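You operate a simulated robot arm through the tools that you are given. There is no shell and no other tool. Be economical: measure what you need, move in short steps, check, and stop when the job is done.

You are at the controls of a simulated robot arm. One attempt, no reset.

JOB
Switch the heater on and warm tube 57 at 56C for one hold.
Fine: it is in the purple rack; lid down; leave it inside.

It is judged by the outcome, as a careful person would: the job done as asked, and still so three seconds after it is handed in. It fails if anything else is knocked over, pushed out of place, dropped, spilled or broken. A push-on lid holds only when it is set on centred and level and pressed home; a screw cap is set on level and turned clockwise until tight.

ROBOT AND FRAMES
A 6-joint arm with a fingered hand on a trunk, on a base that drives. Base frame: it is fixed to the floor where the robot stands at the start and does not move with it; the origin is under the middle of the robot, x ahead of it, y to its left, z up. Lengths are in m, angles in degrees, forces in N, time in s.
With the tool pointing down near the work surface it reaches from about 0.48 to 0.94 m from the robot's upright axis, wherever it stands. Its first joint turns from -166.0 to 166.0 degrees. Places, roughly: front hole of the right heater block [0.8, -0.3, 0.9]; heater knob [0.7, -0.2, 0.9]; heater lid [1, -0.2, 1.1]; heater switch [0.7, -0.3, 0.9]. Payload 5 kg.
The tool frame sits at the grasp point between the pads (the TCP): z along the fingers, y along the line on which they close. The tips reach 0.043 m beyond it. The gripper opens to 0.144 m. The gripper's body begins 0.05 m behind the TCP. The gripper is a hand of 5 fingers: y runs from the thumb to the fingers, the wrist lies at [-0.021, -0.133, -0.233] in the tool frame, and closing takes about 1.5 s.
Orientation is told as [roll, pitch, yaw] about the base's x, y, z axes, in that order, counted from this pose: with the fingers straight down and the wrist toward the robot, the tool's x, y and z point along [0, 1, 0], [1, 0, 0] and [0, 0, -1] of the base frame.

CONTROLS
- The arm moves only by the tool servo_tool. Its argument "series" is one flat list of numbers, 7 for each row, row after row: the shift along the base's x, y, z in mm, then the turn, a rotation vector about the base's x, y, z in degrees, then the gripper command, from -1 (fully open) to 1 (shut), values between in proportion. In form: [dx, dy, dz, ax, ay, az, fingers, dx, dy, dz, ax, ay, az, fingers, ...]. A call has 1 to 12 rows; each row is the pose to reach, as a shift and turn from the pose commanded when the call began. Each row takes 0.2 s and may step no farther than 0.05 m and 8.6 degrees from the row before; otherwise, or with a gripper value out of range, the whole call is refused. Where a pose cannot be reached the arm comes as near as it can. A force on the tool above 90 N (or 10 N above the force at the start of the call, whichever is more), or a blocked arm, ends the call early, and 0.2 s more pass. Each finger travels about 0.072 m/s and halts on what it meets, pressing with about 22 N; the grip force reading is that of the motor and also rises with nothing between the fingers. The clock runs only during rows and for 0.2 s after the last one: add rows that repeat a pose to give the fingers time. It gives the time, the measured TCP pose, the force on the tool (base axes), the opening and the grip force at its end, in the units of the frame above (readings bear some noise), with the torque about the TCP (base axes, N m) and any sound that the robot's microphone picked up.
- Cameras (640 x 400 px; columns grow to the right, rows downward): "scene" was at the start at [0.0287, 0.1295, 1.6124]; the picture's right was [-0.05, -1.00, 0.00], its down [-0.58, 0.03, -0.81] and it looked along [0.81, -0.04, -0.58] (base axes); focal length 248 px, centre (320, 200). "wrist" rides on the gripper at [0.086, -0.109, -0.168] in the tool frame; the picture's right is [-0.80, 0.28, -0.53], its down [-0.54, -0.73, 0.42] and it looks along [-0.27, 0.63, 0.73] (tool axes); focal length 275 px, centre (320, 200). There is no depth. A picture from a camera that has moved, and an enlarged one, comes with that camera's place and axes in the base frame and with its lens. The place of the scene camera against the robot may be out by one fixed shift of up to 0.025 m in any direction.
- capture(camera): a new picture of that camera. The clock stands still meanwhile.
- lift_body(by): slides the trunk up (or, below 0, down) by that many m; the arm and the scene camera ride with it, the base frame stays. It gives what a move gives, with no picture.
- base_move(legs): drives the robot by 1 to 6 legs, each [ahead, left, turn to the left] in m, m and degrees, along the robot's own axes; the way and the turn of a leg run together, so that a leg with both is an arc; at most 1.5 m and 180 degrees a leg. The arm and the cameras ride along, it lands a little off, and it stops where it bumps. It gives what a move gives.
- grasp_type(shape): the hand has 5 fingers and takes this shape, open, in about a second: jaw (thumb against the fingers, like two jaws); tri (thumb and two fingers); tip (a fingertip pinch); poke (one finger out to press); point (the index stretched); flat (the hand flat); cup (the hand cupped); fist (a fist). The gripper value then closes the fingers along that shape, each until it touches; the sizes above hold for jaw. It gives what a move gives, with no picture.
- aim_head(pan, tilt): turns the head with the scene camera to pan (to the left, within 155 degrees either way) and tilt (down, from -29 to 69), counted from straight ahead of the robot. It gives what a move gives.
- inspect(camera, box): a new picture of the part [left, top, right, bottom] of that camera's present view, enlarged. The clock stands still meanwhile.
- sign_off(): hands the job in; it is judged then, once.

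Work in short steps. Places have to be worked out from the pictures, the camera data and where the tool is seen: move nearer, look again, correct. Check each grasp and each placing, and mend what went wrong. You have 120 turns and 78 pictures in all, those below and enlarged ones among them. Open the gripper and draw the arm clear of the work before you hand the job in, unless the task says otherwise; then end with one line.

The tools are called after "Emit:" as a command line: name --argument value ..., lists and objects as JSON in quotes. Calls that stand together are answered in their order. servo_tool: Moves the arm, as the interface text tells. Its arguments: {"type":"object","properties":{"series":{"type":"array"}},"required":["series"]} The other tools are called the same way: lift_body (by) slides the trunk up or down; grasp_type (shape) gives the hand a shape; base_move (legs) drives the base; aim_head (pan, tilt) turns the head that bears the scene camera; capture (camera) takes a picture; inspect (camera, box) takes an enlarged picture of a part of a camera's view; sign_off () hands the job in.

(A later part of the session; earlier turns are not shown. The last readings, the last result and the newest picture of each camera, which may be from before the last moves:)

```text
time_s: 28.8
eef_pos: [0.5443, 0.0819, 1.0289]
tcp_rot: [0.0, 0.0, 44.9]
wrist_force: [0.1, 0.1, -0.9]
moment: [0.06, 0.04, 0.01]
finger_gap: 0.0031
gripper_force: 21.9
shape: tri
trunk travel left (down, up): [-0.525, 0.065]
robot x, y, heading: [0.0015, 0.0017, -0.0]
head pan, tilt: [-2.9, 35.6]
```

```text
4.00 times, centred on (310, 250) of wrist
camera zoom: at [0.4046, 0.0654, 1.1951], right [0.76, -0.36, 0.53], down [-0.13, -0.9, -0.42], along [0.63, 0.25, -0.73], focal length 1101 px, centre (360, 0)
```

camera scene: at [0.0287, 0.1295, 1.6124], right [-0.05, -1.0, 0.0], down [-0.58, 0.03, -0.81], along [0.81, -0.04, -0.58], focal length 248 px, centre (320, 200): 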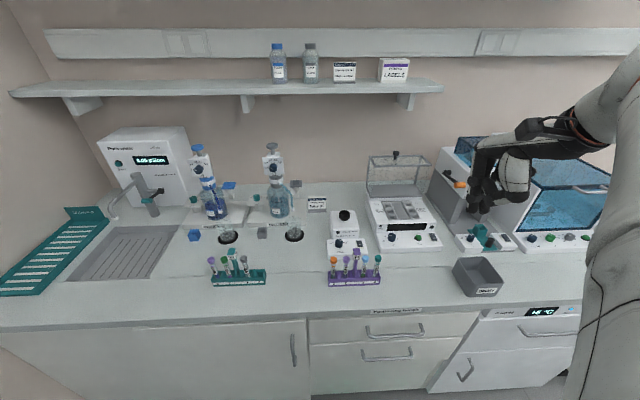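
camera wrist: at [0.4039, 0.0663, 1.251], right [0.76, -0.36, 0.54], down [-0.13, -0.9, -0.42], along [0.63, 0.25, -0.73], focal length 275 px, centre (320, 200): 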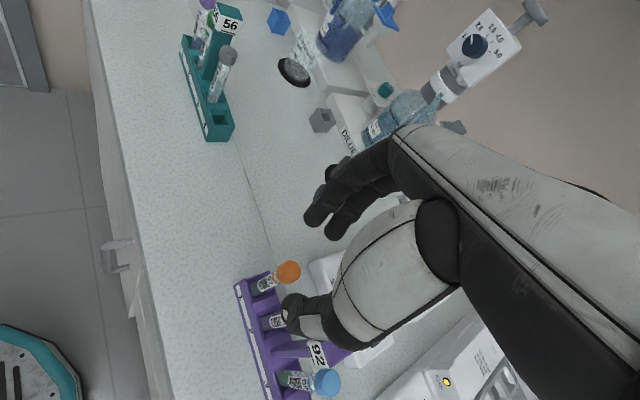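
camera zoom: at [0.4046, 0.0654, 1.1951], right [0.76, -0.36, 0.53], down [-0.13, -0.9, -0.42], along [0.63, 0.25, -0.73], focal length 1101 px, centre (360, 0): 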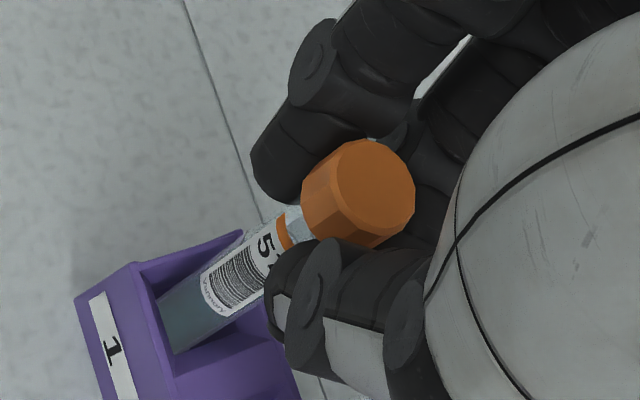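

Held firmly at the neck. Lift straight up 150 mm.

Emit:
servo_tool --series '[0, 0, 10, 0, 0, 0, 0.9, 0, 0, 35, 0, 0, 0, 0.9, 0, 0, 65, 0, 0, 0, 0.9, 0, 0, 95, 0, 0, 0, 0.9, 0, 0, 125, 0, 0, 0, 0.9, 0, 0, 155, 0, 0, 0, 0.9]'

Emit:
capture --camera "scene"

Emit:
inspect --camera "wrist" --box '[230, 200, 390, 300]'

```text
time_s: 30.2
eef_pos: [0.5419, 0.0815, 1.184]
tcp_rot: [0.0, 0.0, 44.9]
wrist_force: [0.2, 0.7, -1.2]
moment: [-0.02, 0.01, -0.03]
finger_gap: 0.0027
gripper_force: 21.9
shape: tri
trunk travel left (down, up): [-0.525, 0.065]
robot x, y, heading: [0.0026, -0.002, 0.2]
head pan, tilt: [-2.9, 35.6]
```

```text
38 pictures are left
camera scene: at [0.0286, 0.1295, 1.6123], right [-0.05, -1.0, 0.0], down [-0.58, 0.03, -0.81], along [0.81, -0.04, -0.58], focal length 248 px, centre (320, 200)
```

scene: 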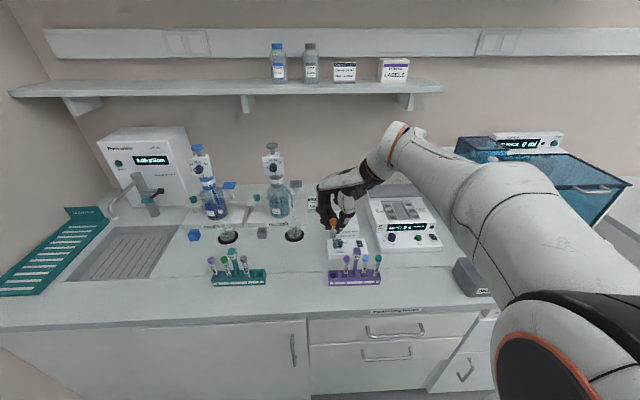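

```text
4.00 times, centred on (310, 250) of wrist
camera zoom: at [0.4031, 0.0656, 1.3507], right [0.76, -0.36, 0.53], down [-0.13, -0.9, -0.42], along [0.63, 0.25, -0.73], focal length 1101 px, centre (360, 0)
```

zoom: 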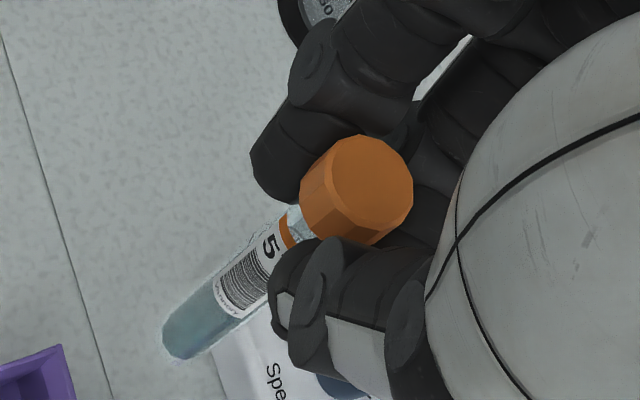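

The tube seems a bit tilted in the hand; let me measure it from both cameras.

Emit:
inspect --camera "scene" --box '[305, 190, 369, 250]'

Emit:
inspect --camera "wrist" --box '[260, 220, 340, 300]'

```text
6.67 times, centred on (337, 220) of scene
camera zoom: at [0.0286, 0.1295, 1.6123], right [-0.05, -1.0, 0.0], down [-0.58, 0.03, -0.81], along [0.81, -0.04, -0.58], focal length 1650 px, centre (207, 67)
```

zoom: 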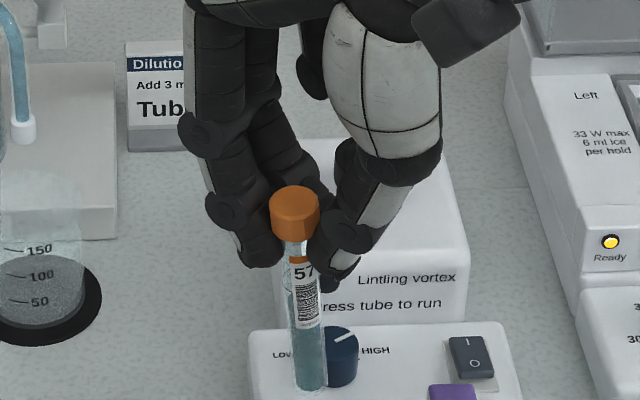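

```text
5.00 times, centred on (300, 260) of wrist
camera zoom: at [0.4031, 0.0656, 1.3507], right [0.76, -0.36, 0.53], down [-0.13, -0.9, -0.42], along [0.63, 0.25, -0.73], focal length 1376 px, centre (420, -100)
```

zoom: 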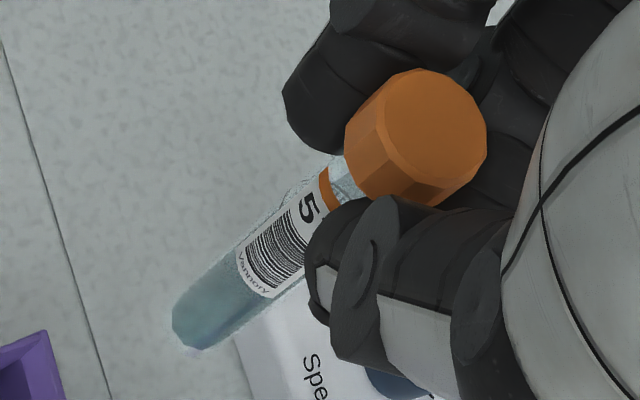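

Tube leans ~7° (bottom toward -y). I correct with a +7° turn about x while carrying it toward the heater's front right hole (~(0.783,-0.270)).

Emit:
servo_tool --series '[20, -5, 20, 3.5, 0, 0, 0.9, 45, -30, 25, 7, 0, 0, 0.9, 70, -70, 25, 7, 0, 0, 0.9, 95, -110, 25, 7, 0, 0, 0.9, 120, -150, 25, 7, 0, 0, 0.9, 145, -190, 25, 7, 0, 0, 0.9, 170, -230, 25, 7, 0, 0, 0.9, 190, -270, 25, 7, 0, 0, 0.9, 210, -310, 25, 7, 0, 0, 0.9, 225, -335, 25, 7, 0, 0, 0.9]'

Emit:
capture --camera "wrist"

Emit:
inspect --camera "scene" --box '[370, 140, 466, 236]'

```text
time_s: 32.4
eef_pos: [0.7426, -0.2342, 1.1947]
tcp_rot: [5.1, -4.9, 44.8]
wrist_force: [0.3, -0.1, -1.5]
moment: [0.05, 0.08, 0.01]
finger_gap: 0.0028
gripper_force: 22.1
shape: tri
out of reach, approached as far as the arm can: row 9, 10
trunk travel left (down, up): [-0.525, 0.065]
robot x, y, heading: [-0.0028, 0.0006, -0.1]
head pan, tilt: [-2.9, 35.6]
```

```text
34 pictures are left
camera wrist: at [0.6055, -0.2709, 1.3578], right [0.76, -0.43, 0.49], down [-0.13, -0.84, -0.53], along [0.63, 0.34, -0.7], focal length 275 px, centre (320, 200)
```

wrist: 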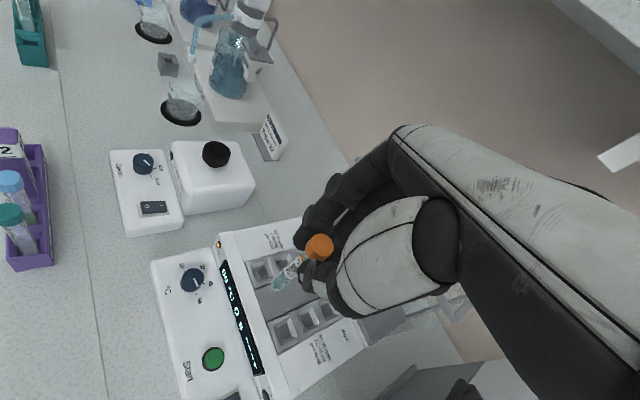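

```text
4.17 times, centred on (418, 188) of scene
camera zoom: at [0.0298, 0.1292, 1.6124], right [-0.05, -1.0, 0.0], down [-0.58, 0.03, -0.81], along [0.81, -0.04, -0.58], focal length 1032 px, centre (-88, 250)
```

zoom: 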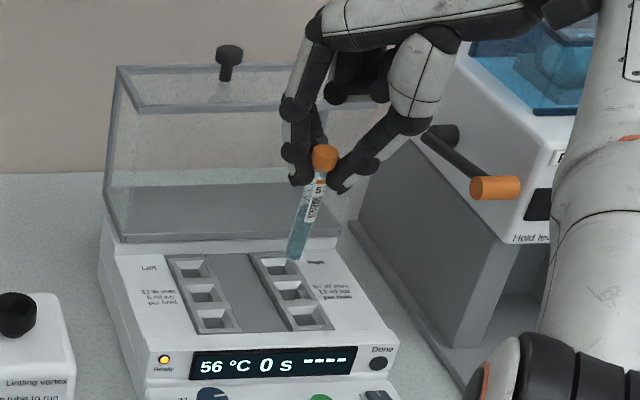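

At yaw 45° this is past reach; turning the hand back to yaw 0 (wrist toward the robot) regains it, keeping the tube upright.

Emit:
servo_tool --series '[-20, 10, 0, 0, 0, -8, 0.9, -20, 10, 0, 0, 0, -16, 0.9, -20, 5, 0, 0, 0, -24, 0.9, -15, 0, 0, 0, 0, -32, 0.9, -10, -5, 0, 0, 0, -40, 0.9, -10, -10, 0, 0, 0, -46, 0.9, -10, -12, 0, 0, 0, -46, 0.9]'

Emit:
capture --camera "wrist"

Emit:
inspect --camera "scene" --box '[370, 140, 466, 236]'

```text
time_s: 34.0
eef_pos: [0.7354, -0.2439, 1.1968]
tcp_rot: [4.8, -5.0, -1.3]
wrist_force: [-1.0, -0.1, -0.2]
moment: [0.02, 0.02, 0.0]
finger_gap: 0.0028
gripper_force: 22.7
shape: tri
trunk travel left (down, up): [-0.525, 0.065]
robot x, y, heading: [-0.0009, -0.0009, 0.1]
head pan, tilt: [-2.9, 35.6]
```

```text
32 pictures are left
camera wrist: at [0.6124, -0.1714, 1.3593], right [0.22, -0.84, 0.49], down [-0.69, -0.49, -0.53], along [0.68, -0.22, -0.69], focal length 275 px, centre (320, 200)
```

wrist: 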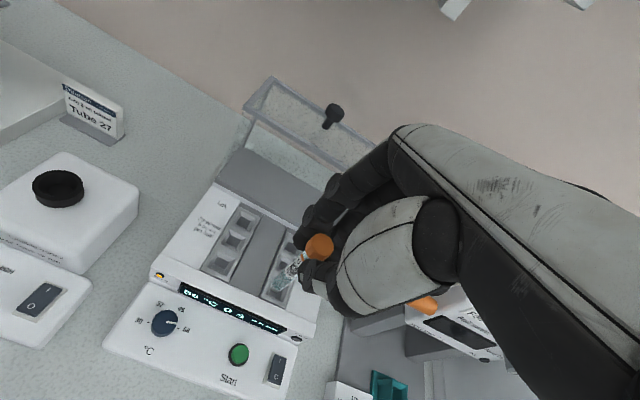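

```text
4.17 times, centred on (418, 188) of scene
camera zoom: at [0.0288, 0.1293, 1.6124], right [-0.05, -1.0, 0.0], down [-0.58, 0.03, -0.81], along [0.81, -0.04, -0.58], focal length 1032 px, centre (-88, 250)
```

zoom: 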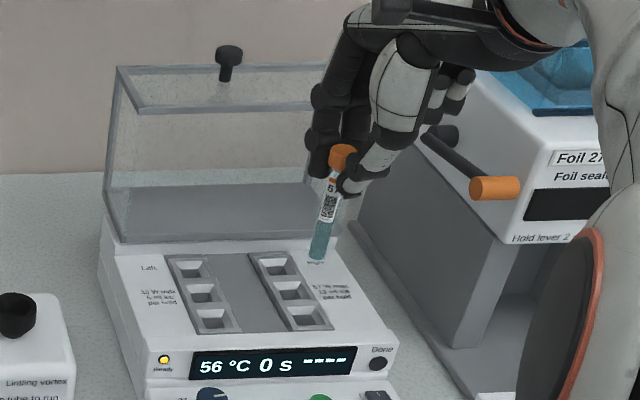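

Tube is upright now. Zoom in to localise the hole relative to the tube.

Emit:
inspect --camera "wrist" --box '[200, 190, 328, 310]'

```text
3.33 times, centred on (264, 250) of wrist
camera zoom: at [0.6124, -0.1714, 1.3593], right [0.22, -0.84, 0.49], down [-0.69, -0.49, -0.53], along [0.68, -0.22, -0.69], focal length 918 px, centre (507, 33)
```

zoom: 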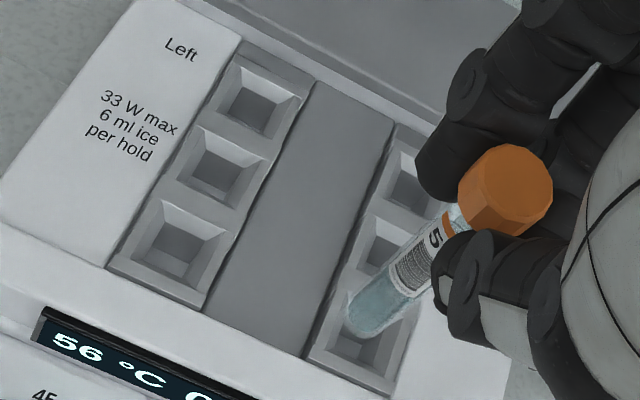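

Front right hole centre ≈ (0.783, -0.273, 0.977). Shift the tube over it and lower so its bottom is just above.

Emit:
servo_tool --series '[18, -14, -15, 0, 0, 0, 0.9, 36, -28, -30, 0, 0, 0, 0.9, 36, -28, -55, 0, 0, 0, 0.9, 36, -28, -72, 0, 0, 0, 0.9]'

Emit:
inspect --camera "wrist" --box '[230, 200, 358, 320]'

Emit:
inspect --camera "scene" --box '[385, 160, 449, 224]'

```text
time_s: 35.0
eef_pos: [0.7708, -0.2733, 1.1249]
tcp_rot: [4.9, -5.0, -1.3]
wrist_force: [0.5, 0.3, -0.1]
moment: [0.02, 0.01, 0.0]
finger_gap: 0.0027
gripper_force: 21.9
shape: tri
trunk travel left (down, up): [-0.525, 0.065]
robot x, y, heading: [-0.0003, 0.0011, 0.0]
head pan, tilt: [-2.9, 35.6]
```

```text
3.33 times, centred on (294, 260) of wrist
camera zoom: at [0.6478, -0.2004, 1.2874], right [0.22, -0.84, 0.49], down [-0.69, -0.49, -0.53], along [0.68, -0.22, -0.69], focal length 918 px, centre (407, 0)
```

zoom: 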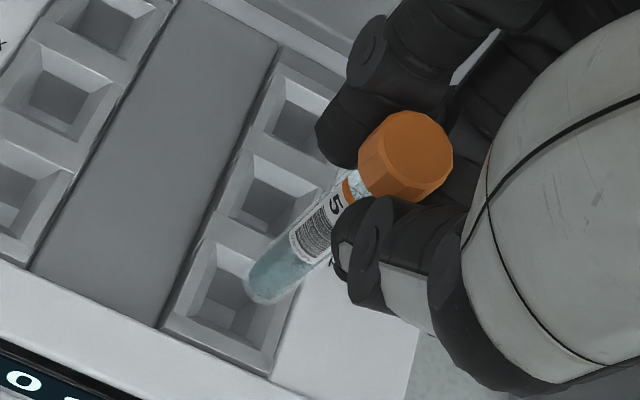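

```text
6.25 times, centred on (417, 192) of scene
camera zoom: at [0.0291, 0.1294, 1.6124], right [-0.05, -1.0, 0.0], down [-0.58, 0.03, -0.81], along [0.81, -0.04, -0.58], focal length 1547 px, centre (-286, 250)
```

zoom: 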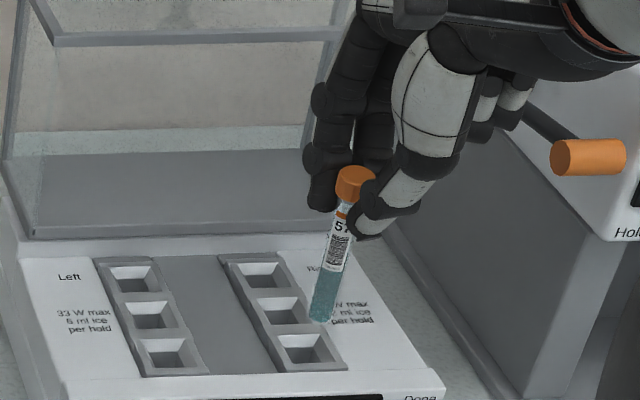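

Aligned within a few mm. Insert with +3 mm in y, first 40 mm.

Emit:
servo_tool --series '[0, 3, -10, 0, 0, 0, 0.9, 0, 3, -20, 0, 0, 0, 0.9, 0, 3, -30, 0, 0, 0, 0.9, 0, 3, -40, 0, 0, 0, 0.9]'

Emit:
inspect --camera "wrist" --box '[230, 200, 358, 320]'

Emit:
inspect --camera "scene" --box '[385, 160, 449, 224]'

```text
time_s: 36.0
eef_pos: [0.7696, -0.2706, 1.0835]
tcp_rot: [4.9, -4.9, -1.2]
wrist_force: [1.0, -1.1, -0.5]
moment: [-0.06, -0.05, 0.0]
finger_gap: 0.0026
gripper_force: 22.0
shape: tri
trunk travel left (down, up): [-0.525, 0.065]
robot x, y, heading: [0.0004, -0.0007, 0.2]
head pan, tilt: [-2.9, 35.6]
```

```text
3.33 times, centred on (294, 260) of wrist
camera zoom: at [0.6484, -0.1973, 1.2467], right [0.22, -0.84, 0.49], down [-0.69, -0.49, -0.53], along [0.68, -0.22, -0.7], focal length 918 px, centre (407, 0)
```

zoom: 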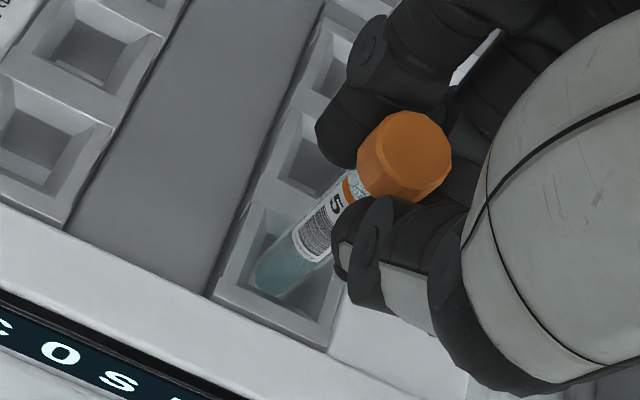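

```text
6.25 times, centred on (417, 192) of scene
camera zoom: at [0.0291, 0.1293, 1.6124], right [-0.05, -1.0, 0.0], down [-0.58, 0.03, -0.81], along [0.81, -0.04, -0.58], focal length 1547 px, centre (-286, 250)
```

zoom: 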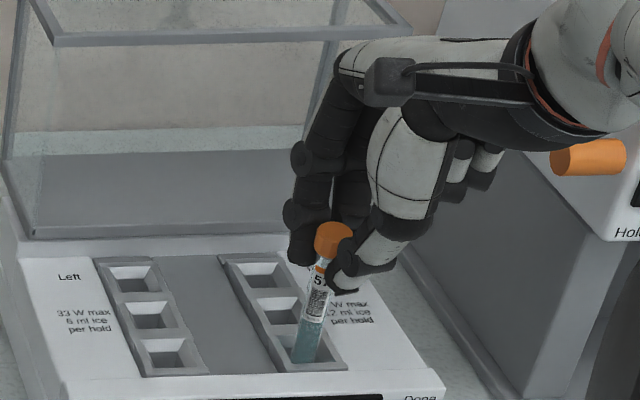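

Tube's bottom is in the well. Continue down slowly, watching force.

Emit:
servo_tool --series '[0, 0, -4, 0, 0, 0, 0.9, 0, 0, -8, 0, 0, 0, 0.9, 0, 0, -12, 0, 0, 0, 0.9, 0, 0, -15, 0, 0, 0, 0.9]'

Emit:
inspect --camera "scene" --box '[385, 160, 449, 224]'

```text
time_s: 37.0
eef_pos: [0.7696, -0.2696, 1.0683]
tcp_rot: [5.0, -4.9, -1.3]
wrist_force: [1.2, -1.5, 1.1]
moment: [-0.11, -0.12, 0.01]
finger_gap: 0.0029
gripper_force: 22.2
shape: tri
trunk travel left (down, up): [-0.525, 0.065]
robot x, y, heading: [-0.0001, -0.0006, 0.2]
head pan, tilt: [-2.9, 35.6]
```

```text
6.25 times, centred on (417, 192) of scene
camera zoom: at [0.0289, 0.1293, 1.6124], right [-0.05, -1.0, 0.0], down [-0.58, 0.03, -0.81], along [0.81, -0.04, -0.58], focal length 1547 px, centre (-286, 250)
```

zoom: 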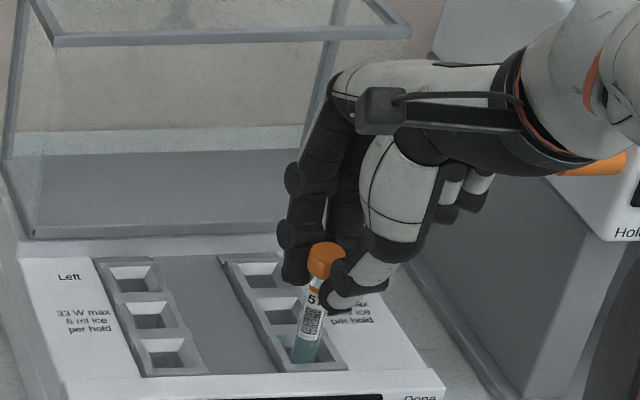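

Emit:
servo_tool --series '[0, 0, -4, 0, 0, 0, 0.9, 0, 0, -8, 0, 0, 0, 0.9, 0, 0, -12, 0, 0, 0, 0.9, 0, 0, -15, 0, 0, 0, 0.9]'

Emit:
inspect --camera "scene" --box '[385, 160, 449, 224]'

Emit:
inspect --camera "wrist" --box '[230, 200, 358, 320]'

```text
time_s: 38.0
eef_pos: [0.7687, -0.2701, 1.0587]
tcp_rot: [4.8, -5.4, -1.3]
wrist_force: [-1.1, 0.1, 24.7]
moment: [0.1, -0.17, -0.01]
finger_gap: 0.0036
gripper_force: 21.8
shape: tri
trunk travel left (down, up): [-0.525, 0.065]
robot x, y, heading: [0.0019, -0.0029, -0.0]
head pan, tilt: [-2.9, 35.6]
```

```text
6.25 times, centred on (417, 192) of scene
camera zoom: at [0.0264, 0.1302, 1.6127], right [-0.05, -1.0, 0.0], down [-0.58, 0.03, -0.81], along [0.81, -0.04, -0.58], focal length 1547 px, centre (-286, 250)
```

zoom: 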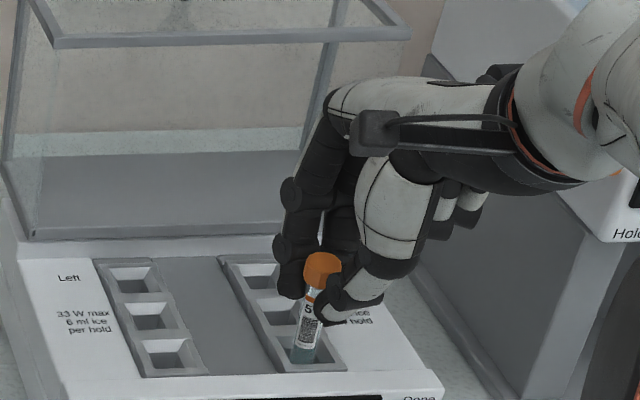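

```text
3.33 times, centred on (294, 260) of wrist
camera zoom: at [0.646, -0.1962, 1.221], right [0.22, -0.84, 0.49], down [-0.69, -0.49, -0.53], along [0.69, -0.22, -0.69], focal length 918 px, centre (407, 0)
```

zoom: 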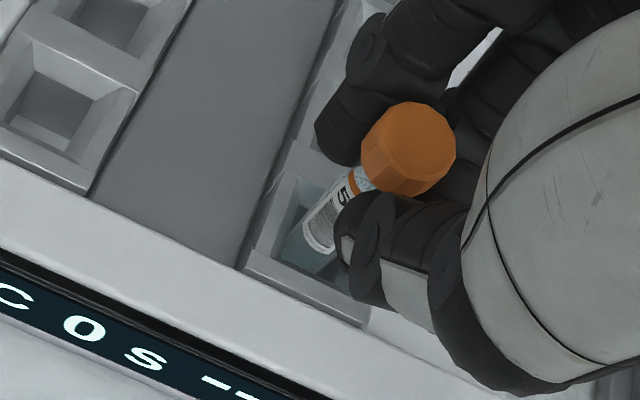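

Bottomed at 25 N. Unload 5 mm, open, and rise.

Emit:
servo_tool --series '[0, 0, 4, 0, 0, 0, 0.9, 0, 0, 5, 0, 0, 0, 0.6, 0, 0, 5, 0, 0, 0, 0.3, 0, 0, 5, 0, 0, 0, 0, 0, 0, 5, 0, 0, 0, -0.1, 0, 0, 30, 0, 0, 0, -0.1, 0, 0, 65, 0, 0, 0, -0.1, 0, 0, 100, 0, 0, 0, -0.1]'

Emit:
inspect --camera "scene" --box '[370, 130, 470, 250]'

Emit:
capture --camera "wrist"

```text
time_s: 39.8
eef_pos: [0.7713, -0.2695, 1.1537]
tcp_rot: [4.9, -5.0, -1.3]
wrist_force: [0.6, -0.3, -0.3]
moment: [0.04, -0.02, -0.01]
finger_gap: 0.0789
gripper_force: 0.1
shape: tri
trunk travel left (down, up): [-0.525, 0.065]
robot x, y, heading: [0.0014, 0.003, 0.0]
head pan, tilt: [-2.9, 35.6]
```

```text
3.33 times, centred on (420, 190) of scene
camera zoom: at [0.0286, 0.1295, 1.6123], right [-0.05, -1.0, 0.0], down [-0.58, 0.03, -0.81], along [0.81, -0.04, -0.58], focal length 825 px, centre (-13, 233)
```

zoom: 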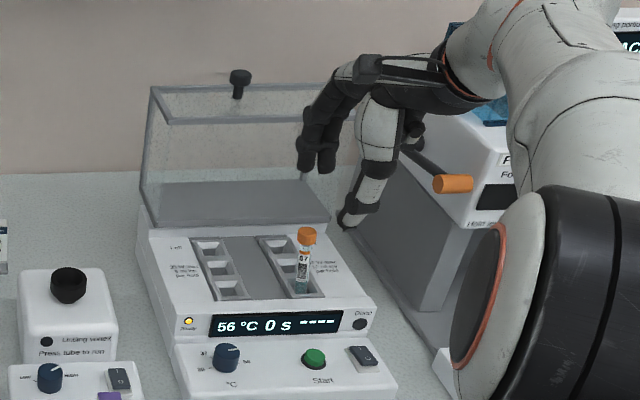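

```text
21 pictures are left
camera wrist: at [0.649, -0.1962, 1.3163], right [0.22, -0.84, 0.49], down [-0.69, -0.49, -0.53], along [0.68, -0.22, -0.7], focal length 275 px, centre (320, 200)
```

wrist: 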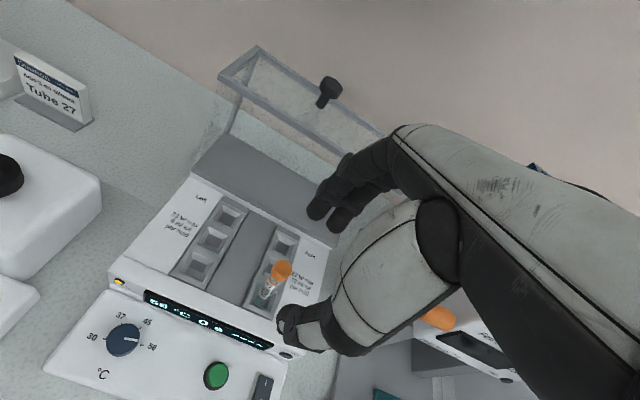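

Tube 57 stands in the well. The lid is hinged at about x 0.905, with its knob standing up at (0.955, -0.213, 1.165). I retract, tilt the fingers forward, and drive slightly ahead for reach.

Emit:
servo_tool --series '[-30, 5, 25, -1, -5, 0.3, -0.2, -60, 10, 50, -2, -10, 0.6, -0.25, -95, 15, 75, -4, -15, 1, -0.25, -130, 20, 95, -5, -20, 1.3, -0.25]'

Emit:
base_move --legs '[[0.1, 0, 0]]'

Emit:
capture --camera "wrist"

```text
time_s: 40.8
eef_pos: [0.6393, -0.247, 1.2521]
tcp_rot: [-0.4, -25.1, 1.5]
wrist_force: [0.0, 0.8, 0.7]
moment: [-0.03, -0.02, -0.02]
finger_gap: 0.0895
gripper_force: 0.0
shape: tri
trunk travel left (down, up): [-0.525, 0.065]
robot x, y, heading: [-0.005, -0.0003, -0.1]
head pan, tilt: [-2.9, 35.6]
```

```text
time_s: 42.0
eef_pos: [0.7417, -0.2484, 1.2502]
tcp_rot: [-0.2, -24.9, 1.4]
wrist_force: [0.0, -0.1, -0.4]
moment: [0.01, 0.0, 0.01]
finger_gap: 0.0894
gripper_force: 0.0
shape: tri
trunk travel left (down, up): [-0.525, 0.065]
robot x, y, heading: [0.097, -0.0013, 0.0]
head pan, tilt: [-2.9, 35.6]
```

```text
20 pictures are left
camera wrist: at [0.5701, -0.1663, 1.3546], right [0.05, -0.79, 0.61], down [-0.47, -0.56, -0.69], along [0.88, -0.25, -0.4], focal length 275 px, centre (320, 200)
```

wrist: 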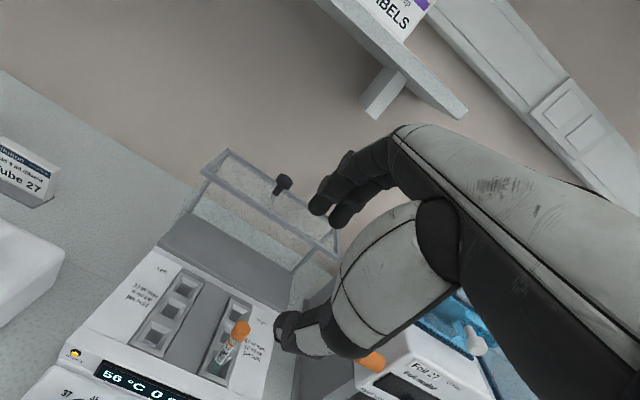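

Knob confirmed at (0.96, -0.213, 1.167). Move above it with tilt reduced to -10°.

Emit:
servo_tool --series '[45, 8, 5, 0, 4, 0, -0.1, 90, 16, 10, 0, 8, 0, 0, 135, 24, 14, 0, 12, -1, 0, 175, 32, 14, 0, 15, -1, 0, 207, 35, 10, 0, 15, -1, 0]'

Emit:
capture --camera "wrist"

Emit:
inspect --camera "scene" --box '[360, 100, 480, 220]'

```text
time_s: 43.1
eef_pos: [0.9482, -0.2122, 1.257]
tcp_rot: [0.0, -9.8, 0.3]
wrist_force: [0.7, 0.3, 0.2]
moment: [0.02, 0.06, 0.04]
finger_gap: 0.0724
gripper_force: 0.0
shape: tri
trunk travel left (down, up): [-0.525, 0.065]
robot x, y, heading: [0.1027, -0.0036, -0.3]
head pan, tilt: [-2.9, 35.6]
```

```text
19 pictures are left
camera wrist: at [0.8121, -0.1274, 1.4024], right [0.19, -0.8, 0.57], down [-0.64, -0.55, -0.54], along [0.74, -0.26, -0.61], focal length 275 px, centre (320, 200)
```

wrist: 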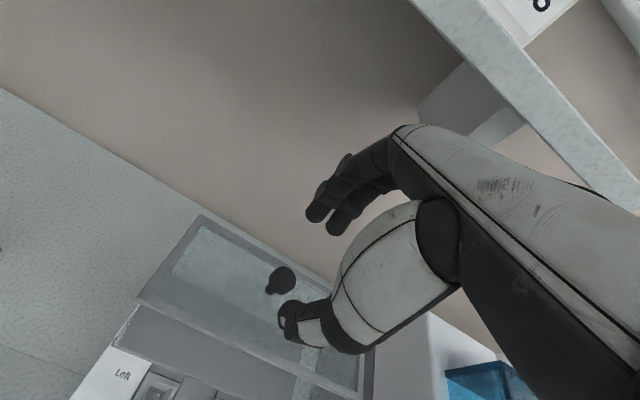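

```text
3.33 times, centred on (420, 160) of scene
camera zoom: at [0.129, 0.1294, 1.6124], right [-0.05, -1.0, 0.0], down [-0.58, 0.03, -0.81], along [0.81, -0.04, -0.58], focal length 825 px, centre (-13, 333)
```

zoom: 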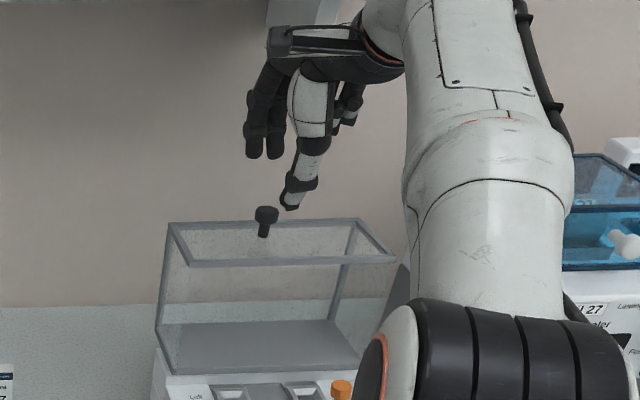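

Knob at (0.961,-0.213). Lower around it and close to a loose cage.

Emit:
servo_tool --series '[2, -1, -20, 0, 0, 0, 0, 4, -1, -40, 0, 0, 0, 0, 6, -1, -60, 0, 0, 0, 0.1, 6, -1, -60, 0, 0, 0, 0.35, 6, -1, -60, 0, 0, 0, 0.5, 6, -1, -60, 0, 0, 0, 0.55]'

Emit:
inspect --camera "scene" --box '[370, 130, 450, 220]'

Emit:
inspect --camera "wrist" --box '[230, 190, 390, 310]'

```text
time_s: 44.5
eef_pos: [0.9546, -0.2134, 1.1997]
tcp_rot: [-0.1, -9.9, 0.3]
wrist_force: [-0.8, -1.0, 0.5]
moment: [-0.01, -0.02, -0.02]
finger_gap: 0.0329
gripper_force: 0.1
shape: tri
trunk travel left (down, up): [-0.525, 0.065]
robot x, y, heading: [0.1014, 0.0017, 0.1]
head pan, tilt: [-2.9, 35.6]
```

```text
4.44 times, centred on (410, 175) of scene
camera zoom: at [0.1283, 0.1294, 1.6124], right [-0.05, -1.0, 0.0], down [-0.58, 0.03, -0.81], along [0.81, -0.04, -0.58], focal length 1100 px, centre (-80, 311)
```

zoom: 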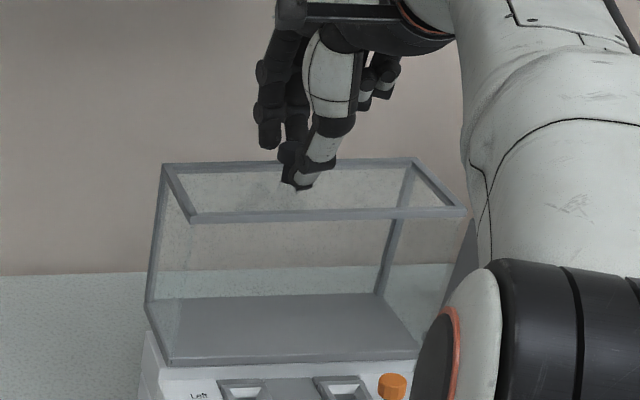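

```text
3.33 times, centred on (310, 250) of wrist
camera zoom: at [0.8182, -0.1291, 1.3444], right [0.19, -0.8, 0.58], down [-0.64, -0.55, -0.54], along [0.75, -0.26, -0.61], focal length 918 px, centre (353, 33)
```

zoom: 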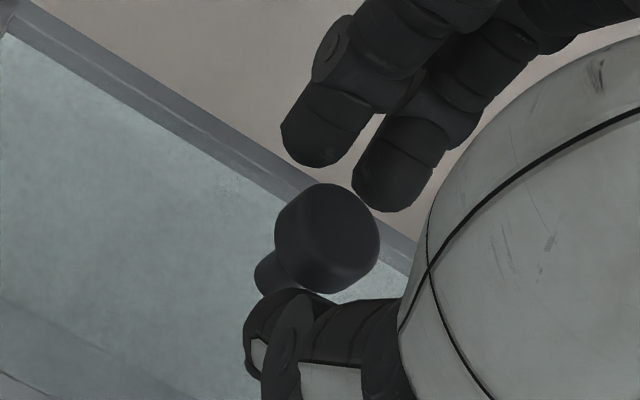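

Knob is caged between thumb and fingers. Start pulling the lid over its arc.

Emit:
servo_tool --series '[-14, 0, 3, 0, -2, 0, 0.55, -27, 0, 5, 0, -4.2, 0, 0.55, -41, 0, 6, 0, -6.2, 0, 0.55, -54, 0, 7, 0, -8.3, 0, 0.55, -68, 0, 6, 0, -10.4, 0, 0.55, -81, 0, 5, 0, -12.5, 0, 0.55]'

Emit:
inspect --camera "scene" --box '[370, 130, 450, 220]'

```text
time_s: 46.0
eef_pos: [0.8721, -0.2137, 1.2045]
tcp_rot: [-0.1, -22.5, 0.2]
wrist_force: [0.6, 0.9, 1.4]
moment: [0.03, -0.03, 0.01]
finger_gap: 0.0326
gripper_force: 0.1
shape: tri
trunk travel left (down, up): [-0.525, 0.065]
robot x, y, heading: [0.1009, 0.0015, -0.1]
head pan, tilt: [-2.9, 35.6]
```

```text
4.44 times, centred on (410, 175) of scene
camera zoom: at [0.128, 0.1296, 1.6124], right [-0.05, -1.0, 0.0], down [-0.58, 0.03, -0.81], along [0.81, -0.04, -0.58], focal length 1100 px, centre (-80, 311)
```

zoom: 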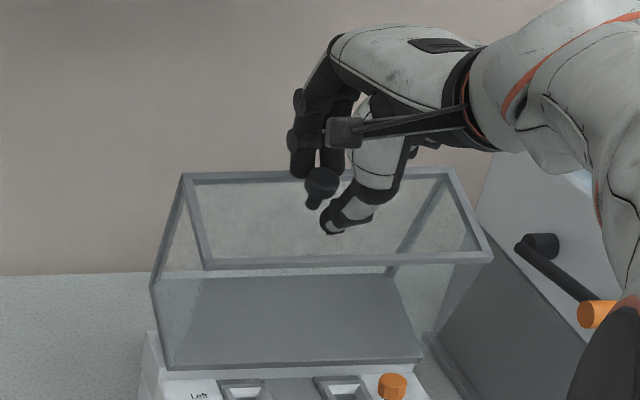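

Lid follows. Continue to ~45°.

Emit:
servo_tool --series '[-14, 0, -2, 0, -2, 0, 0.55, -27, 0, -5, 0, -4.2, 0, 0.55, -40, 0, -9, 0, -6.2, 0, 0.55, -53, 0, -13.5, 0, -8.3, 0, 0.55, -66, 0, -19, 0, -10.4, 0, 0.55, -78, 0, -25, 0, -12.5, 0, 0.55]'

Emit:
inspect --camera "scene" --box '[370, 130, 466, 240]'

```text
time_s: 47.4
eef_pos: [0.7938, -0.2117, 1.1799]
tcp_rot: [-0.2, -34.9, 0.4]
wrist_force: [0.5, -2.0, 0.4]
moment: [0.0, -0.01, 0.0]
finger_gap: 0.0327
gripper_force: 0.0
shape: tri
trunk travel left (down, up): [-0.525, 0.065]
robot x, y, heading: [0.1019, -0.0005, -0.0]
head pan, tilt: [-2.9, 35.6]
```

```text
3.64 times, centred on (418, 185) of scene
camera zoom: at [0.1281, 0.1294, 1.6124], right [-0.05, -1.0, 0.0], down [-0.58, 0.03, -0.81], along [0.81, -0.04, -0.58], focal length 900 px, centre (-36, 254)
```

zoom: 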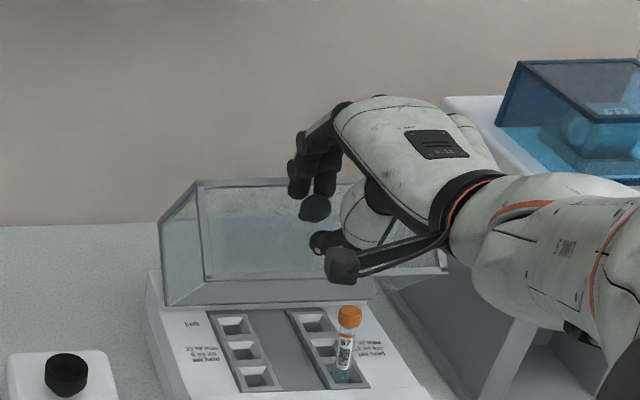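

Still caged at ~45°. Continue down to ~75°.

Emit:
servo_tool --series '[-12, 0, -7, 0, -2, 0, 0.55, -23, 0, -15, 0, -4.2, 0, 0.55, -34, 0, -23, 0, -6.2, 0, 0.55, -44, 0, -32, 0, -8.3, 0, 0.55, -54, 0, -42, 0, -10.4, 0, 0.55, -63, 0, -52, 0, -12.5, 0, 0.55, -71, 0, -63, 0, -14.6, 0, 0.55, -79, 0, -74, 0, -16.7, 0, 0.55]'

Emit:
inspect --camera "scene" --box '[370, 130, 466, 240]'

```text
time_s: 49.1
eef_pos: [0.7157, -0.2205, 1.1175]
tcp_rot: [0.1, -51.3, 0.4]
wrist_force: [-0.5, 0.4, 0.5]
moment: [-0.03, 0.05, -0.02]
finger_gap: 0.0325
gripper_force: 0.0
shape: tri
out of reach, approached as far as the arm can: row 8
trunk travel left (down, up): [-0.525, 0.065]
robot x, y, heading: [0.0988, 0.002, 0.3]
head pan, tilt: [-2.9, 35.6]
```

```text
3.64 times, centred on (418, 185) of scene
camera zoom: at [0.1277, 0.1294, 1.6124], right [-0.05, -1.0, 0.0], down [-0.58, 0.03, -0.81], along [0.81, -0.04, -0.58], focal length 900 px, centre (-36, 254)
```

zoom: 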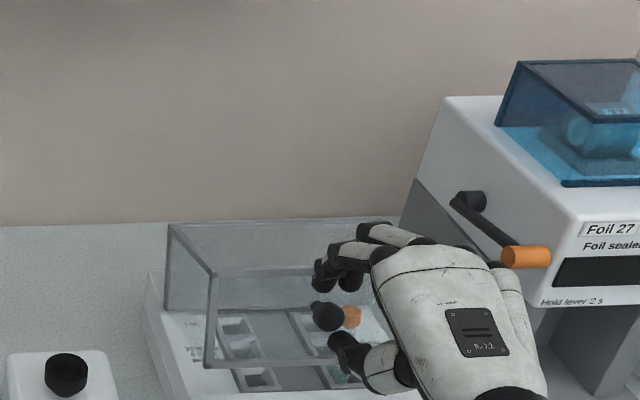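

Lid near 75°, resting on the thumb; arm is at its inner limit, so I lower the rest with the trunk.

Emit:
lift_body --by -0.045

Emit:
inspect --camera "scene" --box '[370, 110, 466, 220]'

```text
time_s: 50.0
eef_pos: [0.7081, -0.2193, 1.0798]
tcp_rot: [0.0, -51.9, 0.2]
wrist_force: [-42.9, 5.3, 29.4]
moment: [-0.2, -1.88, -0.16]
finger_gap: 0.0328
gripper_force: 0.0
shape: tri
trunk travel left (down, up): [-0.48, 0.11]
robot x, y, heading: [0.1007, 0.0005, -0.1]
head pan, tilt: [-2.9, 35.6]
```

```text
3.64 times, centred on (418, 165) of scene
camera zoom: at [0.12, 0.1308, 1.5678], right [-0.05, -1.0, 0.0], down [-0.58, 0.03, -0.82], along [0.81, -0.04, -0.58], focal length 900 px, centre (-36, 327)
```

zoom: 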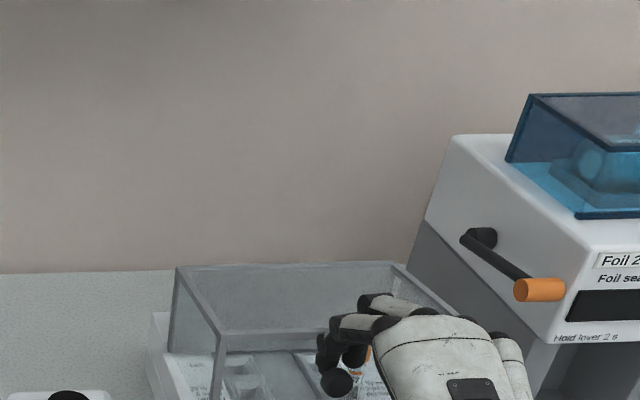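

Fingertips press on the lid wall; back the base off 2 cm to unload.

Emit:
base_move --legs '[[-0.02, 0, 0]]'

Emit:
inspect --camera "scene" --box '[360, 150, 470, 250]'

```text
time_s: 50.8
eef_pos: [0.6958, -0.2191, 1.0716]
tcp_rot: [0.2, -51.2, 0.4]
wrist_force: [-4.8, 0.1, 1.2]
moment: [0.03, 0.12, 0.01]
finger_gap: 0.0325
gripper_force: 0.1
shape: tri
trunk travel left (down, up): [-0.48, 0.11]
robot x, y, heading: [0.0824, -0.002, 0.1]
head pan, tilt: [-2.9, 35.6]
```

```text
4.00 times, centred on (415, 200) of scene
camera zoom: at [0.1081, 0.1296, 1.5673], right [-0.05, -1.0, 0.0], down [-0.58, 0.03, -0.81], along [0.81, -0.04, -0.58], focal length 990 px, centre (-60, 200)
```

zoom: 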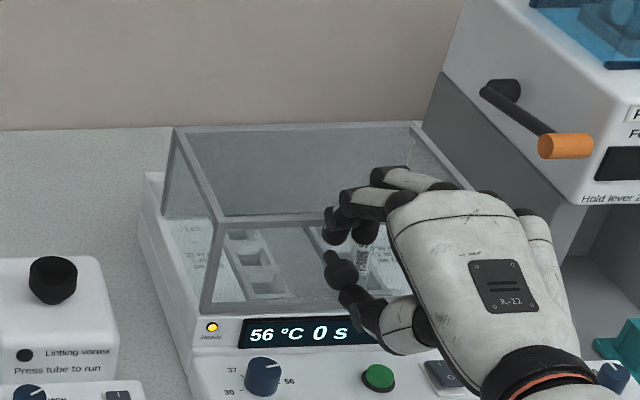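

Lid nearly down. Open the hand gently and back away 8 cm.

Emit:
servo_tool --series '[0, 0, 0, 0, 0, 0, 0.4, 0, 0, 0, 0, 0, 0, 0.2, 0, 0, 0, 0, 0, 0, 0]'

Emit:
base_move --legs '[[-0.085, 0, 0]]'

Emit:
inspect --camera "scene" --box '[350, 150, 470, 260]'

```text
time_s: 51.6
eef_pos: [0.695, -0.2183, 1.0715]
tcp_rot: [0.1, -51.2, 0.3]
wrist_force: [-7.6, 0.1, 4.2]
moment: [0.01, -0.36, 0.05]
finger_gap: 0.0705
gripper_force: 0.0
shape: tri
trunk travel left (down, up): [-0.48, 0.11]
robot x, y, heading: [0.0801, 0.0011, -0.3]
head pan, tilt: [-2.9, 35.6]
```

```text
time_s: 52.7
eef_pos: [0.6107, -0.2191, 1.0717]
tcp_rot: [0.1, -51.2, 0.4]
wrist_force: [-0.2, 0.7, 0.3]
moment: [0.0, 0.02, -0.03]
finger_gap: 0.0715
gripper_force: 0.1
shape: tri
trunk travel left (down, up): [-0.48, 0.11]
robot x, y, heading: [-0.0081, -0.0019, 0.0]
head pan, tilt: [-2.9, 35.6]
```

```text
3.64 times, centred on (410, 205) of scene
camera zoom: at [0.0241, 0.1295, 1.5674], right [-0.05, -1.0, 0.0], down [-0.58, 0.03, -0.81], along [0.81, -0.04, -0.58], focal length 900 px, centre (-7, 182)
```

zoom: 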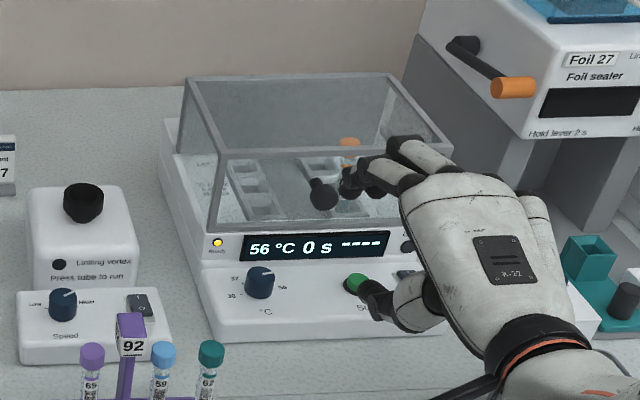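

Lid is down. Now take the poke shape clear of the heater, then aim at Start (~(0.698,-0.263,0.945)).

Emit:
servo_tool --series '[-10, 0, 30, 0, 4, 0, 0, -10, -15, 60, 0, 8, 0, 0, -5, -35, 80, 0, 11, 0, 0]'

Emit:
grasp_type --shape "poke"

Emit:
servo_tool --series '[20, -4, -30, 0, 0, 0, -1, 40, -8, -65, 0, 0, 0, -1, 60, -13, -95, 0, 0, 0, -1, 63, -13, -118, 0, 0, 0, -1]'

Emit:
inspect --camera "wrist" --box '[200, 170, 360, 290]'

Emit:
inspect --camera "scene" --box '[370, 180, 466, 260]'

```text
time_s: 53.5
eef_pos: [0.6078, -0.2529, 1.1497]
tcp_rot: [0.2, -40.1, 0.3]
wrist_force: [-0.4, 0.3, 0.2]
moment: [0.03, -0.01, 0.0]
finger_gap: 0.0718
gripper_force: 0.1
shape: tri
trunk travel left (down, up): [-0.48, 0.11]
robot x, y, heading: [-0.0052, -0.0018, 0.0]
head pan, tilt: [-2.9, 35.6]
```

```text
time_s: 54.4
eef_pos: [0.6071, -0.2535, 1.1511]
tcp_rot: [0.1, -40.3, 0.3]
wrist_force: [-0.7, 0.2, -0.3]
moment: [-0.03, -0.04, 0.03]
finger_gap: 0.0
gripper_force: 0.0
shape: poke
trunk travel left (down, up): [-0.48, 0.11]
robot x, y, heading: [-0.0056, -0.0024, 0.0]
head pan, tilt: [-2.9, 35.6]
```

```text
time_s: 55.4
eef_pos: [0.6709, -0.2668, 1.0329]
tcp_rot: [0.1, -40.2, 0.3]
wrist_force: [1.1, -0.6, -0.4]
moment: [-0.02, -0.01, 0.02]
finger_gap: 0.0
gripper_force: 0.1
shape: poke
trunk travel left (down, up): [-0.48, 0.11]
robot x, y, heading: [-0.003, 0.002, 0.0]
head pan, tilt: [-2.9, 35.6]
```

```text
3.33 times, centred on (280, 230) of wrist
camera zoom: at [0.4787, -0.1836, 1.0899], right [-0.12, -0.8, 0.59], down [-0.28, -0.54, -0.79], along [0.95, -0.26, -0.16], focal length 918 px, centre (453, 100)
```

zoom: 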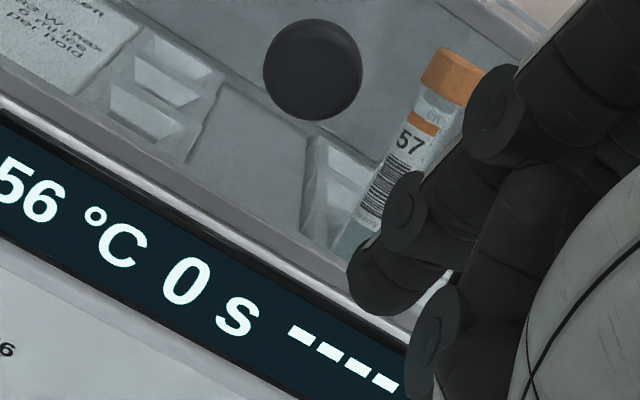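

```text
5.00 times, centred on (418, 220) of scene
camera zoom: at [0.0248, 0.1293, 1.5674], right [-0.05, -1.0, 0.0], down [-0.58, 0.03, -0.81], along [0.81, -0.04, -0.58], focal length 1238 px, centre (-170, 100)
```

zoom: 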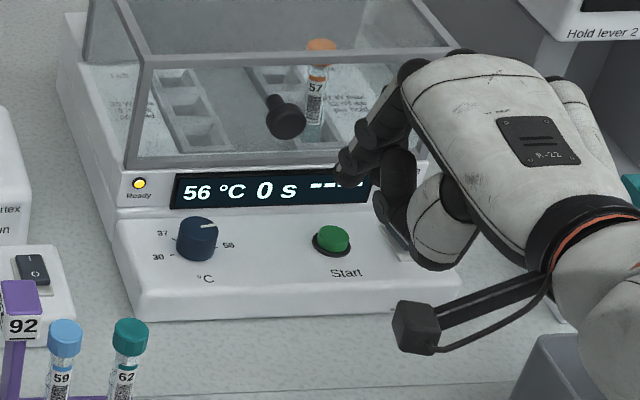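

Reduce the tilt to -20° so the thumb stays high, and come down over Start.

Emit:
servo_tool --series '[3, 0, 10, 0, 7, 0, -1, 6, 0, 10, 0, 14, 0, -1, 9, 0, 10, 0, 20, 0, -1, 9, 0, -10, 0, 20, 0, -1, 9, 0, -25, 0, 20, 0, -1, 9, 0, -34, 0, 20, 0, -1]'

Emit:
inspect --camera "scene" --box '[370, 180, 466, 260]'

```text
time_s: 56.8
eef_pos: [0.6787, -0.2661, 0.9998]
tcp_rot: [0.4, -20.1, 0.2]
wrist_force: [-0.3, -0.4, -0.2]
moment: [0.02, 0.03, -0.03]
finger_gap: 0.0
gripper_force: 0.0
shape: poke
trunk travel left (down, up): [-0.48, 0.11]
robot x, y, heading: [-0.0002, -0.0015, -0.1]
head pan, tilt: [-2.9, 35.6]
```

```text
5.00 times, centred on (418, 220) of scene
camera zoom: at [0.0245, 0.1294, 1.5674], right [-0.05, -1.0, 0.0], down [-0.58, 0.03, -0.81], along [0.81, -0.04, -0.58], focal length 1238 px, centre (-170, 100)
```

zoom: 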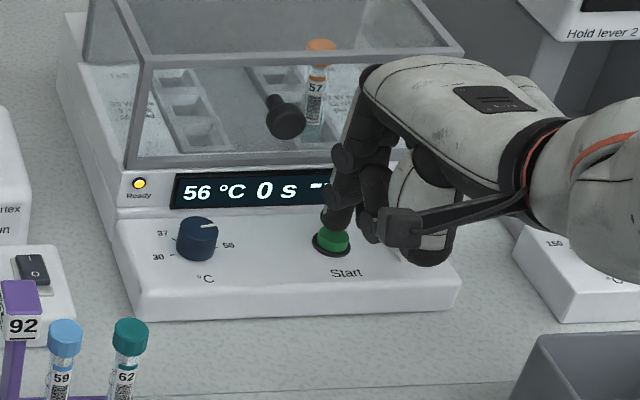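

Fingertip is right over the button. Press in small steps.

Emit:
servo_tool --series '[0, 0, -4, 0, 0, 0, -1, 0, 0, -8, 0, 0, 0, -1, 0, 0, -12, 0, 0, 0, -1, 0, 0, -15, 0, 0, 0, -1, 0, 0, -17, 0, 0, 0, -1]'

```text
time_s: 58.0
eef_pos: [0.6787, -0.2686, 0.9818]
tcp_rot: [0.4, -20.2, 0.2]
wrist_force: [0.3, 0.7, 1.4]
moment: [0.06, -0.04, 0.01]
finger_gap: 0.0
gripper_force: 0.2
shape: poke
trunk travel left (down, up): [-0.48, 0.11]
robot x, y, heading: [-0.0066, -0.0014, -0.3]
head pan, tilt: [-2.9, 35.6]
```

Barely touching; press further.

Emit:
servo_tool --series '[0, 0, -2, 0, 0, 0, -1, 0, 0, -4, 0, 0, 0, -1, 0, 0, -6, 0, 0, 0, -1]'

Emit:
inspect --camera "scene" --box '[370, 180, 466, 260]'

```text
time_s: 58.8
eef_pos: [0.6781, -0.2666, 0.9792]
tcp_rot: [0.1, -20.3, 0.3]
wrist_force: [-2.9, 0.0, 10.8]
moment: [0.13, -0.1, -0.02]
finger_gap: 0.0
gripper_force: 0.0
shape: poke
trunk travel left (down, up): [-0.48, 0.11]
robot x, y, heading: [-0.0034, 0.0025, -0.2]
head pan, tilt: [-2.9, 35.6]
heard: click
```

```text
5.00 times, centred on (418, 220) of scene
camera zoom: at [0.0233, 0.1297, 1.5676], right [-0.05, -1.0, 0.0], down [-0.58, 0.03, -0.81], along [0.81, -0.04, -0.58], focal length 1238 px, centre (-170, 100)
```

zoom: 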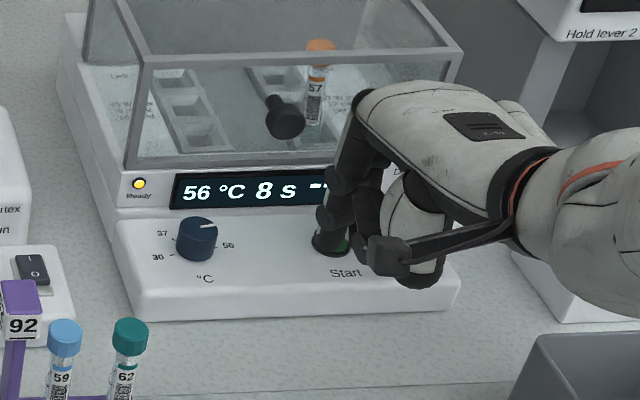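

The click came and the timer shows 8 s. Withdraw the finger up and back, then wait it out.

Emit:
servo_tool --series '[0, 0, 30, 0, 0, 0, -1, -10, 0, 70, 0, 0, 0, -1, -40, 0, 105, 0, 0, 0, -1, -75, -10, 135, 0, 0, 0, -1, -110, -30, 150, 0, 0, 0, -1, -130, -60, 155, 0, 0, 0, -1, -140, -90, 155, 0, 0, 0, -1, -140, -90, 155, 0, 0, 0, -1, -140, -90, 155, 0, 0, 0, -1, -140, -90, 155, 0, 0, 0, -1, -140, -90, 155, 0, 0, 0, -1, -140, -90, 155, 0, 0, 0, -1]'

Emit:
inspect --camera "scene" --box '[340, 160, 480, 260]'

```text
time_s: 61.4
eef_pos: [0.5375, -0.3567, 1.1294]
tcp_rot: [0.4, -20.1, 0.2]
wrist_force: [-0.9, 0.0, -0.1]
moment: [0.0, 0.02, 0.03]
finger_gap: 0.0001
gripper_force: 0.0
shape: poke
trunk travel left (down, up): [-0.48, 0.11]
robot x, y, heading: [-0.0019, -0.0015, -0.4]
head pan, tilt: [-2.9, 35.6]
```

```text
4.00 times, centred on (410, 210) of scene
camera zoom: at [0.0244, 0.1294, 1.5674], right [-0.05, -1.0, 0.0], down [-0.58, 0.03, -0.81], along [0.81, -0.04, -0.58], focal length 990 px, centre (-40, 160)
```

zoom: 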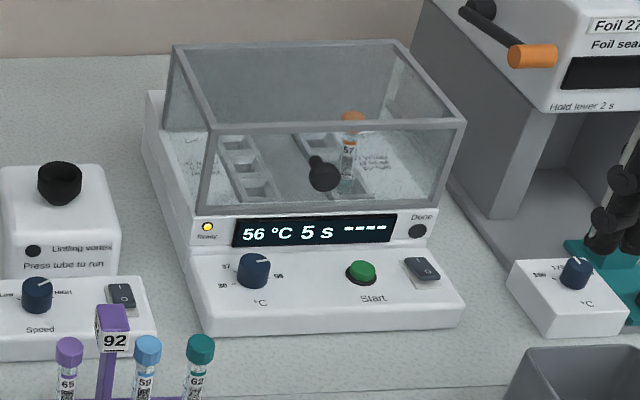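

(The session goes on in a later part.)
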